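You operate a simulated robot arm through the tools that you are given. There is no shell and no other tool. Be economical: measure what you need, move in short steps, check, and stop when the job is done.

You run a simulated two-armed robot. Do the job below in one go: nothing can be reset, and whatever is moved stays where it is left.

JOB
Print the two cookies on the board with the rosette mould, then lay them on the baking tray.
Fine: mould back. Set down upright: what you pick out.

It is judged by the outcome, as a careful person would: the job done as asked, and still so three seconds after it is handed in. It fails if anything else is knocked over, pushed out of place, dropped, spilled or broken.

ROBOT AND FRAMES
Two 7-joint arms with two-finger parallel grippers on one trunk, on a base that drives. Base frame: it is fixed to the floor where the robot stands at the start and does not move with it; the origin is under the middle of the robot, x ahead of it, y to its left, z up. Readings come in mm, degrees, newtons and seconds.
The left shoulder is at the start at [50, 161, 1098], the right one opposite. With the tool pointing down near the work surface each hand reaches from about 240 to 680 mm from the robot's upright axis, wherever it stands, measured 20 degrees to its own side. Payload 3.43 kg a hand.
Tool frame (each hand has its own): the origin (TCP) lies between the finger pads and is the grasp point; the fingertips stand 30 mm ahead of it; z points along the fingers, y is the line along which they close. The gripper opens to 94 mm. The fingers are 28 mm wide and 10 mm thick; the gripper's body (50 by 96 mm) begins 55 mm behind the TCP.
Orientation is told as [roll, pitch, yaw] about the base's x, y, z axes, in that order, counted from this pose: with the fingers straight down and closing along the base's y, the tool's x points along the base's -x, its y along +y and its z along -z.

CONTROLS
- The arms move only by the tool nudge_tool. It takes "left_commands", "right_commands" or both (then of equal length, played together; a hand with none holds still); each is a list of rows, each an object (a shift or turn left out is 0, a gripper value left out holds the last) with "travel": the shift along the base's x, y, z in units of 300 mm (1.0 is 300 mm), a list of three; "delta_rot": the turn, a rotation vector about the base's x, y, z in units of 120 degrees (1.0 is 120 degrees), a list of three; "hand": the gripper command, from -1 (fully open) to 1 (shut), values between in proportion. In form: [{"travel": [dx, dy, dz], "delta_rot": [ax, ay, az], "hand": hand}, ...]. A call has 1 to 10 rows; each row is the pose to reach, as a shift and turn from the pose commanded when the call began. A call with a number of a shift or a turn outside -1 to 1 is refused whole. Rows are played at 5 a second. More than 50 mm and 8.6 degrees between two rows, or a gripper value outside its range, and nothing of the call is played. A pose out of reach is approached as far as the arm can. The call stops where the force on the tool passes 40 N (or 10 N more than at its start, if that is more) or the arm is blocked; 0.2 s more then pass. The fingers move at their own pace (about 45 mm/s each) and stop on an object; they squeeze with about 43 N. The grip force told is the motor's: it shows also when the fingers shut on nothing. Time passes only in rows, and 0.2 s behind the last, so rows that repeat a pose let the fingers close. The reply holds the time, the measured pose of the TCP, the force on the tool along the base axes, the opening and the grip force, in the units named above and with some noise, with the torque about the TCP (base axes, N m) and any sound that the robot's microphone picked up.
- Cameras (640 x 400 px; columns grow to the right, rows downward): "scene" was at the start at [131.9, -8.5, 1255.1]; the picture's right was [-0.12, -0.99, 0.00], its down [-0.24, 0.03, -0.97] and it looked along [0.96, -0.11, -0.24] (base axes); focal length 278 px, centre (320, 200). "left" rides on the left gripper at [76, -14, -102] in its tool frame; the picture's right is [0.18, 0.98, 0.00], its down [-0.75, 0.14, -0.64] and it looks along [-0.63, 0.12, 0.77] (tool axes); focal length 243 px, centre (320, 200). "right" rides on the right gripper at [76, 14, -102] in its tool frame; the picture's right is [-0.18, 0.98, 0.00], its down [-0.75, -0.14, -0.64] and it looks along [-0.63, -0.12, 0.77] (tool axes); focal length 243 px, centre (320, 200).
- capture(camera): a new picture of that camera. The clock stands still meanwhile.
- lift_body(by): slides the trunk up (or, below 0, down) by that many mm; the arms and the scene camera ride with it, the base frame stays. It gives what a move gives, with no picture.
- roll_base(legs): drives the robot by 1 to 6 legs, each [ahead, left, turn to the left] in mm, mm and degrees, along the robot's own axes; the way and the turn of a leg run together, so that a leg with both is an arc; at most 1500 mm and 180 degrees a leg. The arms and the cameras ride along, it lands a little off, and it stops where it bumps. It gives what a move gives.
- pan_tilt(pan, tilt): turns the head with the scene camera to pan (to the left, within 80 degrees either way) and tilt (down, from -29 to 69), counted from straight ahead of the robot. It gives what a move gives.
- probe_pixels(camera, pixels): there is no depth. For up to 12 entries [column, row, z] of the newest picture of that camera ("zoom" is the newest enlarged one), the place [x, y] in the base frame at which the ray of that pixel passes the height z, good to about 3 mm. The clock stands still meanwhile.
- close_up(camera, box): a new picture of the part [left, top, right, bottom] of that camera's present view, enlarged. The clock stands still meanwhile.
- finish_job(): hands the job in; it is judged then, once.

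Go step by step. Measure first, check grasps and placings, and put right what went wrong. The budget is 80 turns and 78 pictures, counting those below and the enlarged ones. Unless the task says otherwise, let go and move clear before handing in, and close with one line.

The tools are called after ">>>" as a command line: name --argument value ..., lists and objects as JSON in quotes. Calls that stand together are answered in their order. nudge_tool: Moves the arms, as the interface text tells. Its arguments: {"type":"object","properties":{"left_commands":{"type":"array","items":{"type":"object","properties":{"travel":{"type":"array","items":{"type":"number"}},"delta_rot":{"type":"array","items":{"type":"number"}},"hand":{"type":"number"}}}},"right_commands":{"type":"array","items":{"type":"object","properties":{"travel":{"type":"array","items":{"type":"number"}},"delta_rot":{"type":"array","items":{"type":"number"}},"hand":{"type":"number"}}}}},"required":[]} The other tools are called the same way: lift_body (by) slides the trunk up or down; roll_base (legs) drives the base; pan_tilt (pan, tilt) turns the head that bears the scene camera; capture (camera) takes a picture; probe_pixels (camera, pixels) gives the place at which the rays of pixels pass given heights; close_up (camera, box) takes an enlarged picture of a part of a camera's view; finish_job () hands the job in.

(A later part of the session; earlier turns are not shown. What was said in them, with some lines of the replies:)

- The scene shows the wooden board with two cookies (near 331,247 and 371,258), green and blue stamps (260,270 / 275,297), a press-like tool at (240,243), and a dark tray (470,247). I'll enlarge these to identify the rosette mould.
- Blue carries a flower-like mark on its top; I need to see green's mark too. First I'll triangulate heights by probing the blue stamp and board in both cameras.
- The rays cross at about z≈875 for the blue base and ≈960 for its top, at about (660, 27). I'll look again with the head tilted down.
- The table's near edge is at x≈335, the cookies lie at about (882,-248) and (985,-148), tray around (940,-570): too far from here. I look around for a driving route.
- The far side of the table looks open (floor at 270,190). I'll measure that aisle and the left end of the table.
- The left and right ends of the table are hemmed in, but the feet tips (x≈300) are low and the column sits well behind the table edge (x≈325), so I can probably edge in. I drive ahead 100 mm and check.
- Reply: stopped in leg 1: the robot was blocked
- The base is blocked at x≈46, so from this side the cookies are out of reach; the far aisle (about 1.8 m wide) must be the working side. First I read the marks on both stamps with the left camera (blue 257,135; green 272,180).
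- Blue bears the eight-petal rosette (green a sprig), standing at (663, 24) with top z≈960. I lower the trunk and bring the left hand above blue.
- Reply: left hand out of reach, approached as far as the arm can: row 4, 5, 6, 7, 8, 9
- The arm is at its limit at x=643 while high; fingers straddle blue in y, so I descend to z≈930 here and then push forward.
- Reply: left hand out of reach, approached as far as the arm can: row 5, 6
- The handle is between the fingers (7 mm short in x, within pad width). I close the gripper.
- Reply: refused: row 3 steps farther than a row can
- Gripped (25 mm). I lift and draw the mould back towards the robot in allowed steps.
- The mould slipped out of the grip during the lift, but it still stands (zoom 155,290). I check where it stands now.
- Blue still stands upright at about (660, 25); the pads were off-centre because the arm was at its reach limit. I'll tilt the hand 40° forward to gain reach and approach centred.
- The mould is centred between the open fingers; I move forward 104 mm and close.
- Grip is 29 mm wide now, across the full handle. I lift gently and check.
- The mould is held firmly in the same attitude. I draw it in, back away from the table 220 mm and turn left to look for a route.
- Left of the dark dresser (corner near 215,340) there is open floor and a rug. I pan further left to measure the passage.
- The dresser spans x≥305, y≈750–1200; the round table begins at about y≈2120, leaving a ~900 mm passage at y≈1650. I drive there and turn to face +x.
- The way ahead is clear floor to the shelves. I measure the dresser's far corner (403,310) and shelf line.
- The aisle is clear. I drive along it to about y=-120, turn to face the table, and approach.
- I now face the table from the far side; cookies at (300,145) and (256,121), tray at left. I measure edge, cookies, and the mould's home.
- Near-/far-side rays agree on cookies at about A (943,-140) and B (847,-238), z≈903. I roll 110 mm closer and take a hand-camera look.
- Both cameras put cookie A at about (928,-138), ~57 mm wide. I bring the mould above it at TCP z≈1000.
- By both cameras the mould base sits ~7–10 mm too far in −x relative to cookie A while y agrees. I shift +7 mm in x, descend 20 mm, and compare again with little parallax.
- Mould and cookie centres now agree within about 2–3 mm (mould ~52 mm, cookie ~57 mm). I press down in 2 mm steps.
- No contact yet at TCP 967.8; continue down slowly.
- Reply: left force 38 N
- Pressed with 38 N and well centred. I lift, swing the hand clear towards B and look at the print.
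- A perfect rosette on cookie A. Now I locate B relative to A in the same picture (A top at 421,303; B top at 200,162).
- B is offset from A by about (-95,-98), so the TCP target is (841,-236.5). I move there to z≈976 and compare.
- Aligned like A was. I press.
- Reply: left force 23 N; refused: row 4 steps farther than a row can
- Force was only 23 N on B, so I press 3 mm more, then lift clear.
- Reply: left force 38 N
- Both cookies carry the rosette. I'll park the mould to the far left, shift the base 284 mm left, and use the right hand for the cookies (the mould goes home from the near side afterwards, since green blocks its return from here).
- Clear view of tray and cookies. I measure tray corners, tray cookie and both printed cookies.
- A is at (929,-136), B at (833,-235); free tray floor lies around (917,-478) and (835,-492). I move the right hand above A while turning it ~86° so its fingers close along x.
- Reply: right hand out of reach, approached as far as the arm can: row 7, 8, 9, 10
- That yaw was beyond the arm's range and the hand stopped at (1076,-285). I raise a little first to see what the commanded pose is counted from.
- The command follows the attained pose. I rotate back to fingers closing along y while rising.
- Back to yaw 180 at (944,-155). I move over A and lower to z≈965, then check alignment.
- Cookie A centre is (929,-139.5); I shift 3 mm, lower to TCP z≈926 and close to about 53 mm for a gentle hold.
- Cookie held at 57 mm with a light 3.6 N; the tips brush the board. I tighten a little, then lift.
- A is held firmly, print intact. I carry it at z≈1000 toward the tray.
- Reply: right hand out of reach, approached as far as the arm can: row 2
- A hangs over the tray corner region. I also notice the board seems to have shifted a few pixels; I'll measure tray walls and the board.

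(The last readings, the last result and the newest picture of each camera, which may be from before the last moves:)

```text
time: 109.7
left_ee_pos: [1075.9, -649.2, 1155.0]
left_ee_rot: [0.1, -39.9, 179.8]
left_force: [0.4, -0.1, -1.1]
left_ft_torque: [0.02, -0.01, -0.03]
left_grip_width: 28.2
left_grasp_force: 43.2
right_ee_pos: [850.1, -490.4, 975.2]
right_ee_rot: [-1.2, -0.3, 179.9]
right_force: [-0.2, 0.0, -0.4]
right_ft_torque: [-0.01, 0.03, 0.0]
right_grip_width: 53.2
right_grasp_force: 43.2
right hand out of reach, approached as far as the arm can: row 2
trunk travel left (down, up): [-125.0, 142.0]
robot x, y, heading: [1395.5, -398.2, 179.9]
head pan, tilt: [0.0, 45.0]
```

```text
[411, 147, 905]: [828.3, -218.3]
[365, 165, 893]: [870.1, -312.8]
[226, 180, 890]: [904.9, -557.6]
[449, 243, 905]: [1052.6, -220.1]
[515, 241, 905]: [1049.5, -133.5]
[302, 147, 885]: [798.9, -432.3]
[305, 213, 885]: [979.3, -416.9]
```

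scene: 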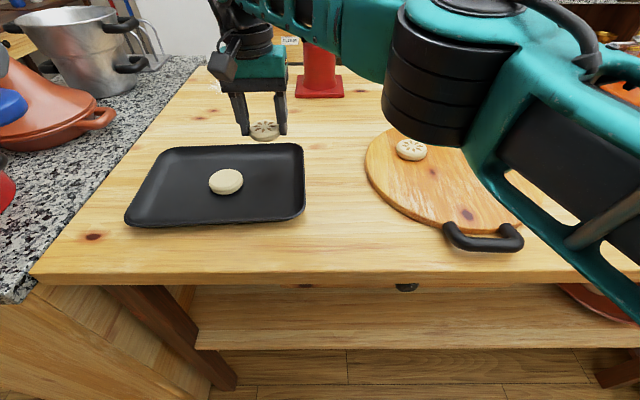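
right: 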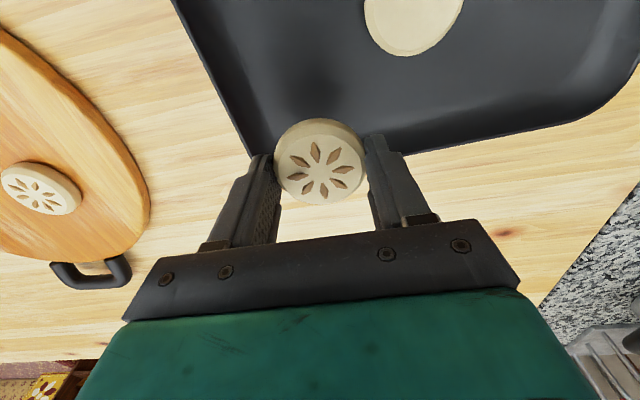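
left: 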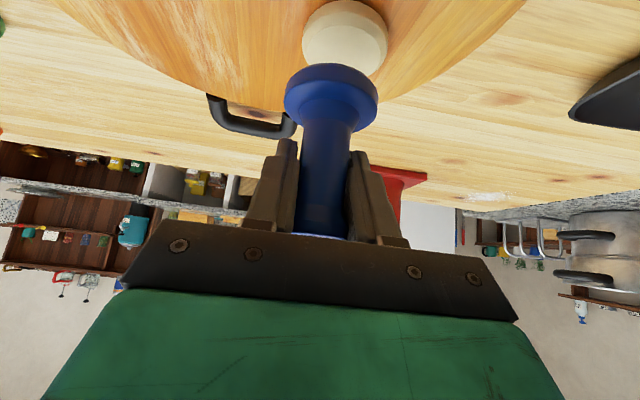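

B (and so the board) moved about +16 mm in y from the finger drag; I'll push the board back afterwards. The A spot (850,-490) is clear of the walls, so I lower.

>>> nudge_tool --right_commands '[{"travel": [0, 0.01, -0.08]}, {"travel": [0, 0.01, -0.15]}, {"travel": [0, 0.01, -0.19]}, {"travel": [0, 0.01, -0.205]}, {"travel": [0, 0.01, -0.212]}, {"travel": [0, 0.01, -0.212]}]'

>>> capture --camera "right"

```text
time: 111.1
left_ee_pos: [1077.7, -649.8, 1156.6]
left_ee_rot: [0.0, -40.0, 179.7]
left_force: [0.4, 0.6, -0.7]
left_ft_torque: [-0.01, 0.02, 0.01]
left_grip_width: 28.4
left_grasp_force: 43.0
right_ee_pos: [849.9, -487.4, 915.6]
right_ee_rot: [-1.0, -0.5, 179.8]
right_force: [1.9, 1.4, 24.1]
right_ft_torque: [-0.4, 0.02, -0.05]
right_grip_width: 53.2
right_grasp_force: 43.2
trunk travel left (down, up): [-125.0, 142.0]
robot x, y, heading: [1398.2, -397.2, 179.6]
head pan, tilt: [0.0, 45.0]
```

```text
18 pictures are left
```

right: 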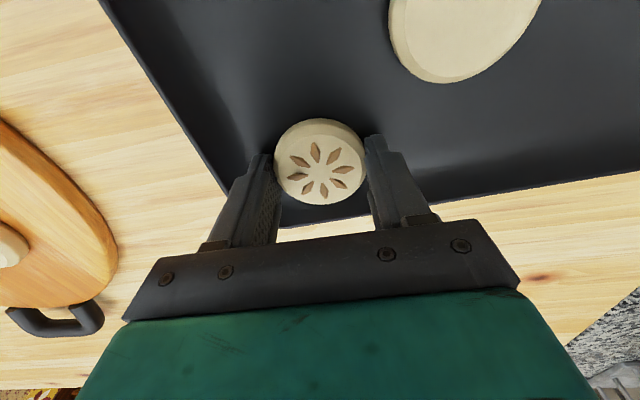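

Contact with the tray floor (24 N). I ease up 2 mm, open to ~66 mm, then rise.

>>> nudge_tool --right_commands '[{"travel": [0, 0, 0.01]}, {"travel": [0, 0, 0.01], "hand": -0.4}, {"travel": [0, 0, 0.01]}, {"travel": [0, 0, 0.01]}, {"travel": [0, 0, 0.06]}, {"travel": [0, 0, 0.16]}, {"travel": [0, 0, 0.28]}, {"travel": [0, 0.1, 0.34]}, {"travel": [0, 0.25, 0.36]}]'

>>> capture --camera "scene"

```text
time: 113.1
left_ee_pos: [1075.7, -649.0, 1154.5]
left_ee_rot: [-0.1, -39.9, 179.7]
left_force: [-0.6, -0.8, -1.6]
left_ft_torque: [0.01, 0.04, -0.01]
left_grip_width: 28.5
left_grasp_force: 43.4
right_ee_pos: [850.2, -410.6, 1020.9]
right_ee_rot: [-1.1, -0.3, 179.8]
right_force: [0.1, -0.9, 0.0]
right_ft_torque: [-0.03, 0.02, -0.03]
right_grip_width: 65.7
right_grasp_force: 0.1
trunk travel left (down, up): [-125.0, 142.0]
robot x, y, heading: [1395.2, -398.4, 179.7]
head pan, tilt: [0.0, 45.0]
```

```text
17 pictures are left
```

scene: 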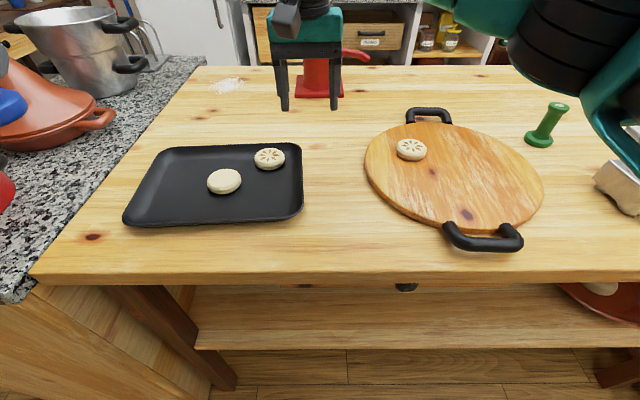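

A lies flat on the tray. Now over to B at about (833,-219), levelling the small roll error.

>>> nudge_tool --right_commands '[{"travel": [-0.01, 0.13, 0], "delta_rot": [-0.01, 0, 0], "hand": -1}, {"travel": [-0.02, 0.26, 0], "delta_rot": [-0.01, 0, 0]}, {"travel": [-0.03, 0.39, 0], "delta_rot": [-0.01, 0, 0]}, {"travel": [-0.04, 0.52, 0], "delta_rot": [-0.01, 0, 0]}, {"travel": [-0.057, 0.639, 0], "delta_rot": [-0.01, 0, 0]}, {"travel": [-0.057, 0.639, -0.1], "delta_rot": [-0.01, 0, 0]}, {"travel": [-0.057, 0.639, -0.18], "delta_rot": [-0.01, 0, 0]}, {"travel": [-0.057, 0.639, -0.18], "delta_rot": [-0.01, 0, 0]}]'

>>> capture --camera "right"

```text
time: 114.9
left_ee_pos: [1075.6, -649.3, 1155.5]
left_ee_rot: [0.0, -39.9, 179.8]
left_force: [0.1, 0.6, 0.3]
left_ft_torque: [0.0, 0.0, 0.01]
left_grip_width: 28.5
left_grasp_force: 42.6
right_ee_pos: [833.1, -221.3, 965.8]
right_ee_rot: [-0.1, -0.2, 179.9]
right_force: [0.4, -0.5, -0.3]
right_ft_torque: [0.01, 0.03, 0.0]
right_grip_width: 94.1
right_grasp_force: 0.1
trunk travel left (down, up): [-125.0, 142.0]
robot x, y, heading: [1392.5, -397.4, 179.5]
head pan, tilt: [0.0, 45.0]
```

```text
16 pictures are left
```

right: 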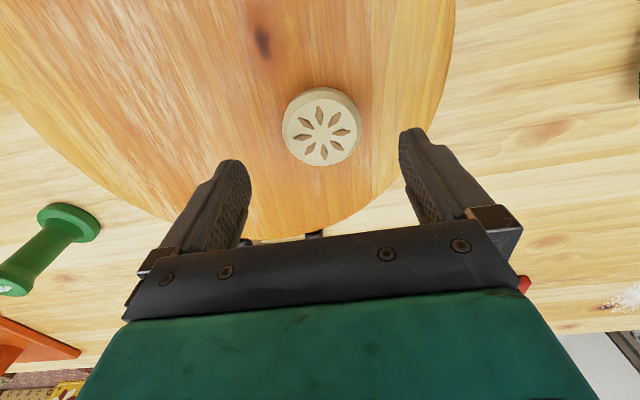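

>>> probe_pixels --camera "right" --pixels '[[322, 135, 906], [282, 126, 900], [361, 124, 900], [323, 166, 905], [318, 87, 895]]'

```text
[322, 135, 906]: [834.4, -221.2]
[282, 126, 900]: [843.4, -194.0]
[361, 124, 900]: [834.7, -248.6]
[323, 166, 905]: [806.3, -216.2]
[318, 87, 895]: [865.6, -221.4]
```

B centre is (836,-221): essentially centred. I lower to TCP ≈929.5 (tips clear of the board) and grip.

>>> nudge_tool --right_commands '[{"travel": [0.009, 0, -0.06]}, {"travel": [0.009, 0, -0.1]}, {"travel": [0.009, 0, -0.12]}, {"travel": [0.009, 0, -0.12]}, {"travel": [0.009, 0, -0.12], "hand": 0.05}, {"travel": [0.009, 0, -0.12]}, {"travel": [0.009, 0, -0.12]}, {"travel": [0.009, 0, -0.12]}]'

>>> nudge_tool --right_commands '[{"travel": [0, 0, 0.02]}, {"travel": [0, 0, 0.06]}, {"travel": [0, 0, 0.14]}, {"travel": [0, 0, 0.25]}, {"travel": [0, 0, 0.25]}]'

>>> capture --camera "right"

```text
time: 116.7
left_ee_pos: [1077.8, -649.8, 1154.9]
left_ee_rot: [0.0, -39.9, 179.9]
left_force: [0.1, 0.1, -1.2]
left_ft_torque: [0.01, 0.02, 0.0]
left_grip_width: 28.5
left_grasp_force: 43.3
right_ee_pos: [835.0, -221.0, 930.0]
right_ee_rot: [0.1, -0.2, 179.8]
right_force: [-1.3, 0.9, -1.2]
right_ft_torque: [0.0, -0.03, 0.0]
right_grip_width: 53.5
right_grasp_force: 43.3
trunk travel left (down, up): [-125.0, 142.0]
robot x, y, heading: [1393.3, -396.5, 179.6]
head pan, tilt: [0.0, 45.0]
```

```text
time: 117.9
left_ee_pos: [1076.0, -649.6, 1154.6]
left_ee_rot: [0.0, -40.0, 179.8]
left_force: [1.0, -0.8, -0.5]
left_ft_torque: [-0.04, 0.0, -0.04]
left_grip_width: 28.5
left_grasp_force: 42.8
right_ee_pos: [834.7, -220.9, 1005.5]
right_ee_rot: [0.0, -0.2, 179.8]
right_force: [-0.1, 0.0, -1.0]
right_ft_torque: [0.01, -0.02, -0.02]
right_grip_width: 53.5
right_grasp_force: 43.5
trunk travel left (down, up): [-125.0, 142.0]
robot x, y, heading: [1395.4, -398.1, 179.6]
head pan, tilt: [0.0, 45.0]
```

```text
15 pictures are left
```

right: 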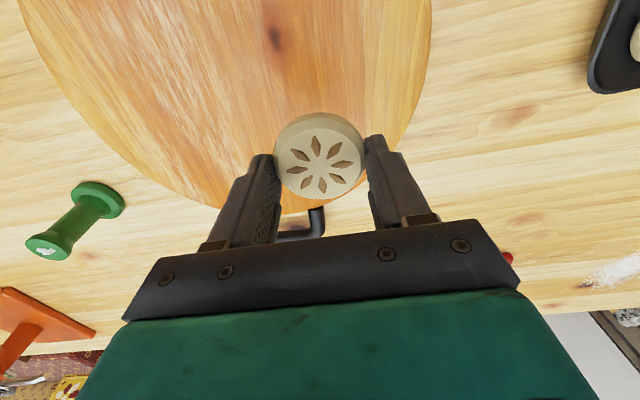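

B is held. I carry it to the second free tray spot, (932,-478).

>>> nudge_tool --right_commands '[{"travel": [0.05, -0.13, 0.02]}, {"travel": [0.1, -0.26, 0.02]}, {"travel": [0.15, -0.39, 0.02]}, {"travel": [0.2, -0.52, 0.02]}, {"travel": [0.25, -0.65, 0.02]}, {"travel": [0.29, -0.76, 0.02]}, {"travel": [0.323, -0.857, 0.02]}, {"travel": [0.323, -0.857, -0.12]}, {"travel": [0.323, -0.857, -0.2]}, {"travel": [0.323, -0.857, -0.2]}]'

>>> capture --camera "right"

```text
time: 120.1
left_ee_pos: [1075.7, -648.9, 1154.1]
left_ee_rot: [0.0, -39.9, 179.8]
left_force: [-0.2, -0.2, -1.7]
left_ft_torque: [0.0, -0.01, 0.01]
left_grip_width: 28.3
left_grasp_force: 43.3
right_ee_pos: [933.0, -477.5, 945.2]
right_ee_rot: [0.0, -0.2, 179.9]
right_force: [-0.5, 0.0, -0.8]
right_ft_torque: [0.0, 0.0, 0.0]
right_grip_width: 53.2
right_grasp_force: 43.1
trunk travel left (down, up): [-125.0, 142.0]
robot x, y, heading: [1396.0, -398.4, 179.6]
head pan, tilt: [0.0, 45.0]
```

```text
14 pictures are left
```

right: 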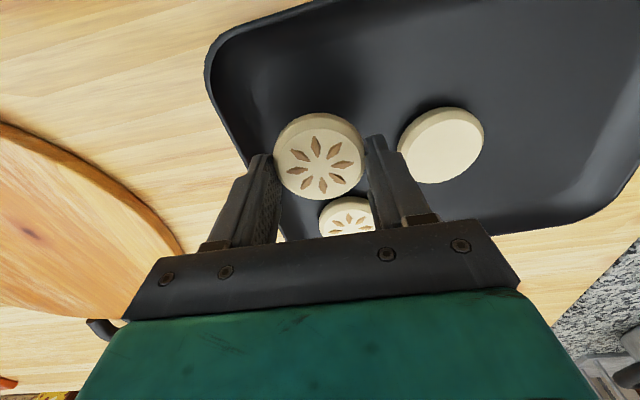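

There is room toward the near rim, so I shift +6 mm in x and lower gently.

>>> nudge_tool --right_commands '[{"travel": [0.02, 0.003, -0.03]}, {"travel": [0.02, 0.003, -0.06]}, {"travel": [0.02, 0.003, -0.073]}, {"travel": [0.02, 0.003, -0.08]}, {"travel": [0.02, 0.003, -0.087]}, {"travel": [0.02, 0.003, -0.087]}]'

```text
time: 121.5
left_ee_pos: [1076.1, -648.8, 1155.1]
left_ee_rot: [0.0, -39.9, 179.8]
left_force: [-0.4, 0.4, 0.0]
left_ft_torque: [-0.01, -0.03, -0.01]
left_grip_width: 28.1
left_grasp_force: 42.9
right_ee_pos: [938.1, -476.3, 919.6]
right_ee_rot: [0.0, -0.1, 179.9]
right_force: [-0.2, 0.9, -1.0]
right_ft_torque: [0.0, 0.02, -0.01]
right_grip_width: 53.2
right_grasp_force: 43.0
trunk travel left (down, up): [-125.0, 142.0]
robot x, y, heading: [1393.2, -396.5, 179.7]
head pan, tilt: [0.0, 45.0]
```

No contact yet; a few more mm.

>>> nudge_tool --right_commands '[{"travel": [0, 0, -0.004]}, {"travel": [0, 0, -0.008]}, {"travel": [0, 0, -0.012]}, {"travel": [0, 0, -0.016]}]'

```text
time: 122.5
left_ee_pos: [1077.3, -648.6, 1154.4]
left_ee_rot: [0.0, -40.0, 179.8]
left_force: [-0.8, -0.2, -0.8]
left_ft_torque: [0.04, 0.02, -0.02]
left_grip_width: 28.3
left_grasp_force: 43.2
right_ee_pos: [938.4, -475.7, 917.9]
right_ee_rot: [0.2, -0.6, 179.7]
right_force: [-2.6, 1.0, 29.5]
right_ft_torque: [0.12, -0.26, 0.01]
right_grip_width: 53.3
right_grasp_force: 43.6
trunk travel left (down, up): [-125.0, 142.0]
robot x, y, heading: [1395.8, -398.1, 179.8]
head pan, tilt: [0.0, 45.0]
```

Contact. I ease up 3 mm, open to ~64 mm and rise straight up.

>>> nudge_tool --right_commands '[{"travel": [0, 0, 0.01]}, {"travel": [0, 0, 0.01], "hand": -0.37}, {"travel": [0, 0, 0.01]}, {"travel": [0, 0, 0.01]}, {"travel": [0, 0, 0.06]}, {"travel": [0, 0, 0.16]}, {"travel": [0, 0, 0.3]}, {"travel": [0.05, 0.12, 0.38]}, {"travel": [0.05, 0.27, 0.4]}, {"travel": [0.05, 0.42, 0.4]}]'

>>> capture --camera "scene"

```text
time: 124.7
left_ee_pos: [1076.8, -648.7, 1155.1]
left_ee_rot: [0.0, -39.9, 179.9]
left_force: [-0.7, -0.3, 0.0]
left_ft_torque: [0.02, -0.03, 0.01]
left_grip_width: 28.2
left_grasp_force: 43.0
right_ee_pos: [952.8, -349.5, 1034.7]
right_ee_rot: [0.1, -0.2, 179.9]
right_force: [0.3, 0.2, -0.4]
right_ft_torque: [0.02, -0.03, -0.01]
right_grip_width: 64.4
right_grasp_force: 0.1
trunk travel left (down, up): [-125.0, 142.0]
robot x, y, heading: [1394.9, -399.7, 180.0]
head pan, tilt: [0.0, 45.0]
```

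```text
13 pictures are left
```

scene: 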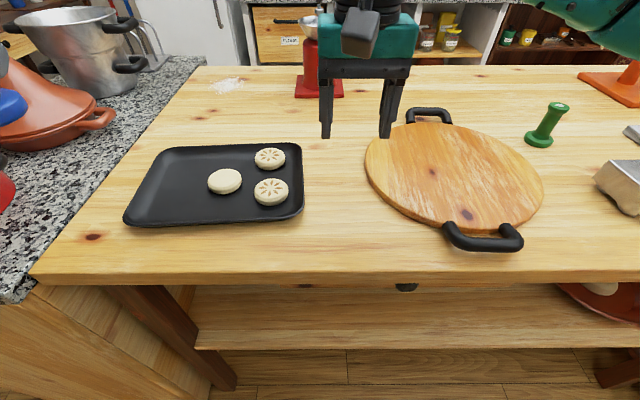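

Both printed cookies lie flat on the tray. I now measure the board rim to push the board back the 16 mm it was dragged.

>>> probe_pixels --camera "scene" --pixels '[[543, 186, 893], [365, 160, 893], [450, 124, 895], [470, 231, 893], [449, 243, 905], [516, 242, 905], [407, 119, 905], [450, 119, 905], [595, 177, 875], [466, 214, 895], [432, 171, 895]]'

```text
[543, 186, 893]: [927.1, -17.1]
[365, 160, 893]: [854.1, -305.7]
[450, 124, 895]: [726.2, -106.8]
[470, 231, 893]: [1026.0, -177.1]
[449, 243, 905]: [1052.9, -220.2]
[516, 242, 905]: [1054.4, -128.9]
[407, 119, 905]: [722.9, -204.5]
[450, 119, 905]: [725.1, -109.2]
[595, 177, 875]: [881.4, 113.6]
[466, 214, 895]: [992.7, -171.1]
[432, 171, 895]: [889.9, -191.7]
```

The board is now centred near (888,-166) and slightly turned; its +y rim at x≈920 is at y≈-24. I bring the closed right hand to its +y side.

>>> nudge_tool --right_commands '[{"travel": [-0.01, 0.15, 0], "hand": 1}, {"travel": [-0.03, 0.3, 0]}, {"travel": [-0.05, 0.45, 0]}, {"travel": [-0.07, 0.6, 0]}, {"travel": [-0.09, 0.75, 0]}, {"travel": [-0.11, 0.9, 0]}, {"travel": [-0.11, 1.0, 0]}, {"travel": [-0.11, 1.0, 0]}]'

>>> nudge_tool --right_commands '[{"travel": [0, 0.1, 0]}, {"travel": [0, 0.22, 0]}, {"travel": [0, 0.22, -0.14]}, {"travel": [0, 0.22, -0.28]}, {"travel": [0, 0.22, -0.4]}, {"travel": [0, 0.22, -0.413]}, {"travel": [0, 0.22, -0.413]}]'

>>> capture --camera "right"

```text
time: 126.5
left_ee_pos: [1076.7, -649.7, 1154.5]
left_ee_rot: [-0.1, -39.9, 179.8]
left_force: [-0.2, -0.7, -1.2]
left_ft_torque: [0.0, -0.03, -0.03]
left_grip_width: 28.3
left_grasp_force: 42.9
right_ee_pos: [921.0, -49.1, 1034.1]
right_ee_rot: [0.0, -0.2, 180.0]
right_force: [-0.5, -0.3, 0.0]
right_ft_torque: [0.0, 0.01, 0.03]
right_grip_width: 0.2
right_grasp_force: 33.0
trunk travel left (down, up): [-125.0, 142.0]
robot x, y, heading: [1395.3, -393.3, 179.6]
head pan, tilt: [0.0, 45.0]
```

```text
time: 128.1
left_ee_pos: [1077.0, -650.4, 1154.9]
left_ee_rot: [0.1, -39.9, 179.8]
left_force: [0.2, 0.2, -2.0]
left_ft_torque: [0.02, -0.02, 0.06]
left_grip_width: 28.2
left_grasp_force: 42.9
right_ee_pos: [920.9, 15.1, 910.3]
right_ee_rot: [0.0, -0.2, 180.0]
right_force: [-0.1, -0.4, -0.2]
right_ft_torque: [0.02, -0.01, -0.03]
right_grip_width: 0.0
right_grasp_force: 33.4
trunk travel left (down, up): [-125.0, 142.0]
robot x, y, heading: [1394.0, -398.8, 179.9]
head pan, tilt: [0.0, 45.0]
```

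```text
12 pictures are left
```

right: 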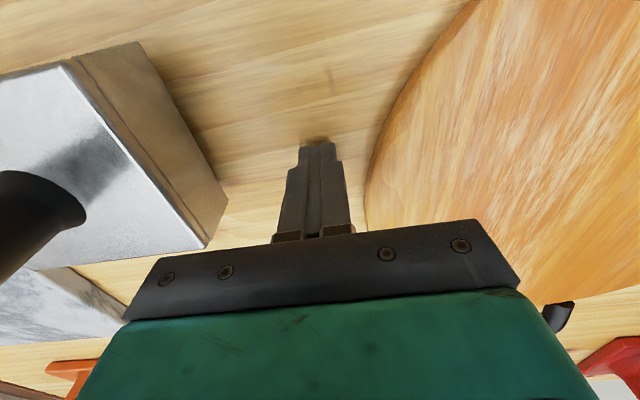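

The finger is beside the board rim. I push −y in small steps, to TCP y≈-29, then back off and rise.

>>> nudge_tool --right_commands '[{"travel": [0, -0.04, 0]}, {"travel": [0, -0.08, 0]}, {"travel": [0, -0.1, 0]}, {"travel": [0, -0.115, 0]}, {"travel": [0, -0.13, 0]}, {"travel": [0, -0.147, 0]}, {"travel": [0, -0.147, 0]}]'

>>> nudge_tool --right_commands '[{"travel": [0, 0.05, 0]}, {"travel": [0, 0.06, 0.12]}, {"travel": [0, 0.06, 0.28]}, {"travel": [0, 0.06, 0.42]}, {"travel": [0.1, 0, 0.5]}, {"travel": [0.2, -0.1, 0.55]}, {"travel": [0.3, -0.2, 0.6]}, {"travel": [0.4, -0.3, 0.65]}]'

>>> capture --camera "scene"

```text
time: 129.7
left_ee_pos: [1076.7, -648.2, 1154.4]
left_ee_rot: [0.1, -40.0, 179.8]
left_force: [0.0, 0.2, -0.8]
left_ft_torque: [0.0, 0.0, -0.02]
left_grip_width: 28.4
left_grasp_force: 43.1
right_ee_pos: [920.5, -29.3, 911.3]
right_ee_rot: [-0.1, -0.2, 179.8]
right_force: [1.5, 2.8, 2.0]
right_ft_torque: [0.07, 0.02, -0.01]
right_grip_width: 0.0
right_grasp_force: 32.8
trunk travel left (down, up): [-125.0, 142.0]
robot x, y, heading: [1396.3, -398.1, 179.7]
head pan, tilt: [0.0, 45.0]
```

```text
time: 131.5
left_ee_pos: [1076.3, -649.9, 1154.4]
left_ee_rot: [0.0, -39.9, 179.8]
left_force: [-0.4, -0.3, -0.1]
left_ft_torque: [-0.01, 0.0, -0.02]
left_grip_width: 28.6
left_grasp_force: 43.0
right_ee_pos: [1041.4, -119.8, 1106.5]
right_ee_rot: [0.0, -0.2, 179.8]
right_force: [-0.1, -0.4, 0.1]
right_ft_torque: [-0.01, -0.02, -0.01]
right_grip_width: 0.2
right_grasp_force: 32.8
trunk travel left (down, up): [-125.0, 142.0]
robot x, y, heading: [1394.6, -399.0, 179.6]
head pan, tilt: [0.0, 45.0]
```

```text
11 pictures are left
```

scene: 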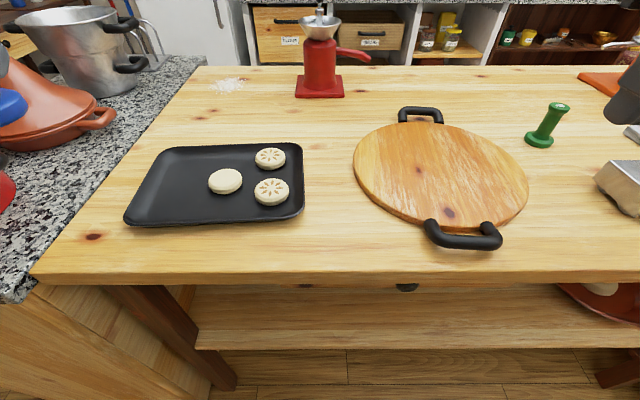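

The board is back within a few mm of its first place. I bring both hands to travel pose, and drive back round to the near side with the mould.

>>> nudge_tool --left_commands '[{"travel": [0, 0.15, 0]}, {"travel": [0, 0.3, 0]}, {"travel": [0, 0.45, 0]}, {"travel": [0, 0.45, 0]}]' --right_commands '[{"travel": [0.04, -0.1, 0.08]}, {"travel": [0.08, -0.2, 0.16]}, {"travel": [0.13, -0.33, 0.24]}, {"travel": [0.13, -0.33, 0.24]}]'

>>> roll_base --legs '[[-340, 0, 0], [0, 0, -89.8], [1000, 0, 0], [1015, 0, 0], [0, 0, 90]]'

```text
time: 132.5
left_ee_pos: [1075.2, -513.3, 1154.8]
left_ee_rot: [0.0, -39.9, 179.8]
left_force: [-0.7, 0.3, -0.6]
left_ft_torque: [0.01, 0.0, 0.0]
left_grip_width: 28.5
left_grasp_force: 43.4
right_ee_pos: [1078.7, -216.5, 1178.6]
right_ee_rot: [0.0, -0.2, 179.8]
right_force: [-0.6, -0.7, -0.7]
right_ft_torque: [-0.02, 0.03, 0.02]
right_grip_width: 0.0
right_grasp_force: 33.1
trunk travel left (down, up): [-125.0, 142.0]
robot x, y, heading: [1393.0, -396.8, 180.0]
head pan, tilt: [0.0, 45.0]
```

```text
time: 152.1
left_ee_pos: [1402.1, 1512.9, 1154.7]
left_ee_rot: [0.1, -40.0, 179.9]
left_force: [-0.1, -0.7, -0.6]
left_ft_torque: [0.0, 0.01, -0.01]
left_grip_width: 28.5
left_grasp_force: 42.7
right_ee_pos: [1405.1, 1811.4, 1178.7]
right_ee_rot: [-0.1, -0.2, 180.0]
right_force: [-0.2, -1.7, -0.6]
right_ft_torque: [-0.01, -0.01, 0.02]
right_grip_width: 0.1
right_grasp_force: 33.1
trunk travel left (down, up): [-125.0, 142.0]
robot x, y, heading: [1717.3, 1627.5, 180.0]
head pan, tilt: [0.0, 45.0]
```

Good pose (1717,1628,180). I drive down the passage, round the dresser and back to the start side.

>>> roll_base --legs '[[1000, 0, 0], [895, 0, 0], [0, 0, 90], [1000, 0, 0], [630, 0, 0], [0, 0, 90]]'

```text
time: 177.2
left_ee_pos: [160.5, 121.3, 1154.5]
left_ee_rot: [0.1, -39.9, 0.1]
left_force: [-0.3, 0.5, -0.9]
left_ft_torque: [0.01, 0.02, 0.0]
left_grip_width: 28.3
left_grasp_force: 43.4
right_ee_pos: [159.1, -177.3, 1178.4]
right_ee_rot: [0.0, -0.3, 0.1]
right_force: [0.5, -0.2, -0.7]
right_ft_torque: [-0.03, -0.02, -0.02]
right_grip_width: 0.0
right_grasp_force: 33.2
trunk travel left (down, up): [-125.0, 142.0]
robot x, y, heading: [-160.8, 6.4, -0.2]
head pan, tilt: [0.0, 45.0]
```

Back at (-161, 6, 0°). I roll 198 mm ahead and look.

>>> roll_base --legs '[[198, 0, 0]]'

>>> capture --camera "scene"

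```text
time: 178.8
left_ee_pos: [359.0, 120.5, 1153.9]
left_ee_rot: [0.1, -39.8, 0.0]
left_force: [0.3, 0.0, -0.4]
left_ft_torque: [0.0, 0.01, -0.02]
left_grip_width: 28.0
left_grasp_force: 42.7
right_ee_pos: [357.0, -176.8, 1177.3]
right_ee_rot: [0.1, -0.2, 0.0]
right_force: [0.3, 0.4, -1.1]
right_ft_torque: [-0.02, 0.0, -0.01]
right_grip_width: 0.3
right_grasp_force: 32.9
trunk travel left (down, up): [-125.0, 142.0]
robot x, y, heading: [39.2, -1.1, 0.0]
head pan, tilt: [0.0, 45.0]
```

```text
10 pictures are left
```

scene: 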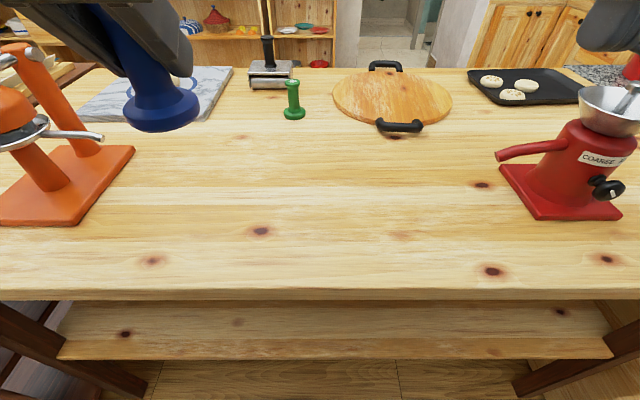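

The view matches the start. I carry the mould out to above its old place (661, 25.5).

>>> nudge_tool --left_commands '[{"travel": [0.1, -0.06, -0.03]}, {"travel": [0.22, -0.11, -0.06]}, {"travel": [0.34, -0.16, -0.1]}, {"travel": [0.46, -0.21, -0.15]}, {"travel": [0.58, -0.26, -0.2]}, {"travel": [0.7, -0.317, -0.26]}, {"travel": [0.82, -0.317, -0.33]}, {"travel": [0.93, -0.317, -0.41]}, {"travel": [1.0, -0.317, -0.51]}, {"travel": [1.0, -0.317, -0.62]}]'

>>> capture --camera "left"

```text
time: 181.0
left_ee_pos: [659.7, 24.7, 967.3]
left_ee_rot: [0.0, -39.9, 0.1]
left_force: [-0.4, 1.0, -0.9]
left_ft_torque: [-0.01, 0.02, 0.01]
left_grip_width: 28.3
left_grasp_force: 43.2
right_ee_pos: [357.6, -177.3, 1177.9]
right_ee_rot: [0.0, -0.2, 0.1]
right_force: [0.7, -0.7, -0.5]
right_ft_torque: [0.02, 0.02, -0.03]
right_grip_width: 0.0
right_grasp_force: 33.0
trunk travel left (down, up): [-125.0, 142.0]
robot x, y, heading: [40.8, 2.8, 0.1]
head pan, tilt: [0.0, 45.0]
```

```text
9 pictures are left
```

left: 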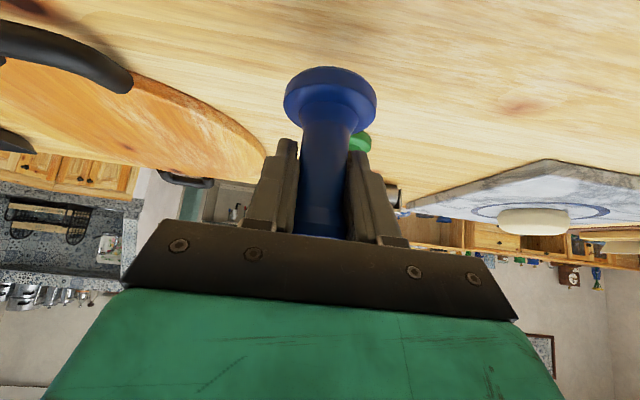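

Position is right; the mould may have slid a hair in the grip, so I lower in small steps until it touches.

>>> nudge_tool --left_commands '[{"travel": [0.003, 0.003, -0.05]}, {"travel": [0.003, 0.003, -0.085]}, {"travel": [0.003, 0.003, -0.095]}, {"travel": [0.003, 0.003, -0.102]}, {"travel": [0.003, 0.003, -0.107]}, {"travel": [0.003, 0.003, -0.111]}]'

```text
time: 182.4
left_ee_pos: [658.7, 26.2, 935.5]
left_ee_rot: [0.0, -39.9, 0.0]
left_force: [0.3, -1.0, -1.3]
left_ft_torque: [0.0, 0.01, 0.0]
left_grip_width: 28.6
left_grasp_force: 43.4
right_ee_pos: [356.5, -177.9, 1177.4]
right_ee_rot: [-0.1, -0.1, 0.1]
right_force: [0.3, 0.9, 0.2]
right_ft_torque: [0.0, 0.0, 0.0]
right_grip_width: 0.2
right_grasp_force: 32.4
trunk travel left (down, up): [-125.0, 142.0]
robot x, y, heading: [40.3, 2.7, -0.3]
head pan, tilt: [0.0, 45.0]
```

>>> nudge_tool --left_commands '[{"travel": [0, 0, -0.003]}, {"travel": [0, 0, -0.006]}, {"travel": [0, 0, -0.009]}, {"travel": [0, 0, -0.012]}]'

>>> close_up --camera "left" --box '[250, 40, 410, 140]'

```text
time: 183.4
left_ee_pos: [661.3, 26.8, 934.1]
left_ee_rot: [-0.1, -40.1, 0.1]
left_force: [0.1, 0.4, 7.1]
left_ft_torque: [0.03, 0.16, -0.01]
left_grip_width: 28.2
left_grasp_force: 43.3
right_ee_pos: [357.1, -176.8, 1179.1]
right_ee_rot: [0.0, -0.3, 0.0]
right_force: [-0.1, 0.5, 0.3]
right_ft_torque: [0.01, -0.02, -0.04]
right_grip_width: 0.0
right_grasp_force: 32.7
trunk travel left (down, up): [-125.0, 142.0]
robot x, y, heading: [40.0, 2.7, -0.4]
head pan, tilt: [0.0, 45.0]
```

```text
4.00 times, centred on (330, 90) of left
```

zoom: 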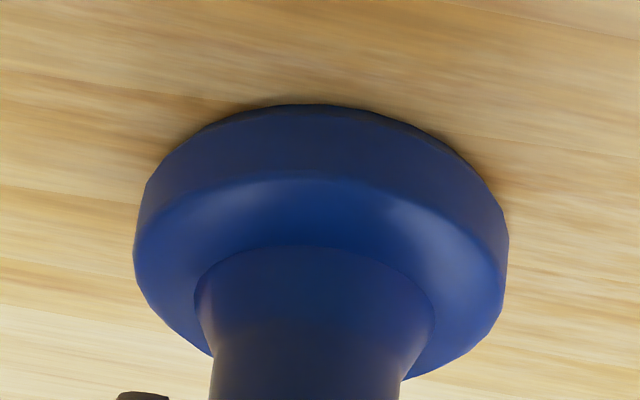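

It rests on the table (7 N). I press 1 mm more, open slowly, and withdraw backward before rising.

>>> nudge_tool --left_commands '[{"travel": [0, 0, -0.003]}, {"travel": [0, 0, -0.003], "hand": -0.1}, {"travel": [0, 0, -0.003], "hand": -0.5}, {"travel": [0, 0, -0.003], "hand": -1}, {"travel": [0, 0, -0.003]}, {"travel": [0, 0, -0.003]}, {"travel": [-0.1, 0, 0.01]}, {"travel": [-0.22, 0, 0.02]}, {"travel": [-0.35, 0, 0.03]}, {"travel": [-0.45, 0, 0.1]}]'

>>> nudge_tool --left_commands '[{"travel": [-0.05, 0.05, 0.1]}, {"travel": [-0.1, 0.1, 0.2]}, {"travel": [-0.15, 0.15, 0.32]}, {"travel": [-0.2, 0.2, 0.45]}, {"travel": [-0.25, 0.25, 0.55]}]'

>>> capture --camera "scene"

>>> close_up --camera "scene" --box '[240, 40, 420, 180]'

>>> close_up --camera "scene" --box '[440, 50, 600, 130]'

```text
time: 185.6
left_ee_pos: [523.4, 27.0, 961.9]
left_ee_rot: [-0.1, -39.9, -0.1]
left_force: [-0.3, 0.5, 0.1]
left_ft_torque: [-0.02, -0.03, 0.03]
left_grip_width: 93.8
left_grasp_force: 0.1
right_ee_pos: [356.0, -177.6, 1178.9]
right_ee_rot: [0.1, -0.2, 0.1]
right_force: [-0.7, 0.3, -0.2]
right_ft_torque: [-0.01, 0.02, -0.03]
right_grip_width: 0.0
right_grasp_force: 33.2
trunk travel left (down, up): [-125.0, 142.0]
robot x, y, heading: [41.4, 0.3, -0.4]
head pan, tilt: [0.0, 45.0]
```

```text
time: 186.8
left_ee_pos: [448.7, 101.6, 1126.7]
left_ee_rot: [0.1, -39.8, -0.1]
left_force: [0.3, 0.0, 0.2]
left_ft_torque: [-0.01, 0.04, -0.02]
left_grip_width: 94.0
left_grasp_force: 0.0
right_ee_pos: [356.7, -177.4, 1178.3]
right_ee_rot: [-0.1, -0.1, 0.1]
right_force: [-0.4, 0.5, 0.2]
right_ft_torque: [0.02, 0.01, -0.04]
right_grip_width: 0.0
right_grasp_force: 33.2
trunk travel left (down, up): [-125.0, 142.0]
robot x, y, heading: [41.4, 1.7, -0.0]
head pan, tilt: [0.0, 45.0]
```

```text
7 pictures are left
```

scene: 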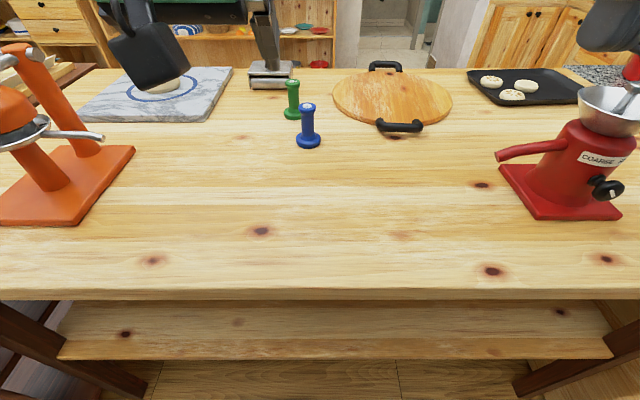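

```text
2.86 times, centred on (330, 110) of scene
```

zoom: 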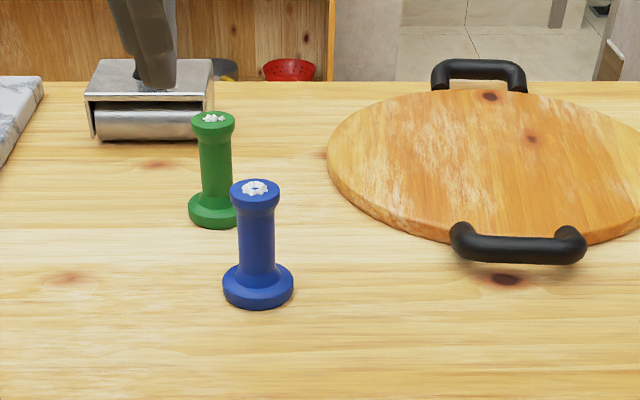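

```text
4.00 times, centred on (520, 90) of scene
```

zoom: 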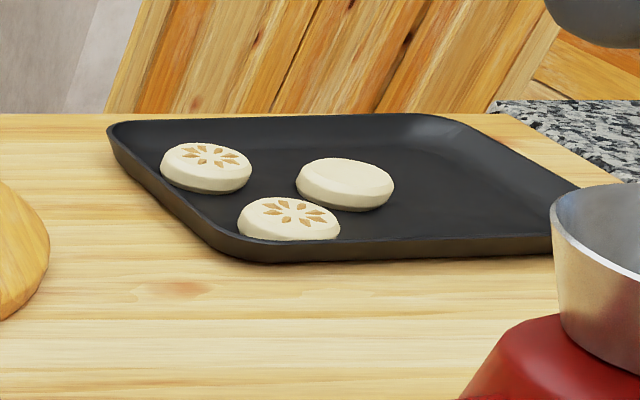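

The mould stands upright at its old place, and both rosette-printed cookies lie on the tray with the hands clear. I hand in.

>>> finish_job

```text
The job is handed in.
```

The job is handed in: both cookies have the rosette print and lie on the baking tray, and the blue mould is back upright in its place. The board got dragged about 16 mm while I lifted the first cookie; I pushed it back to within about 7 mm of where it was.
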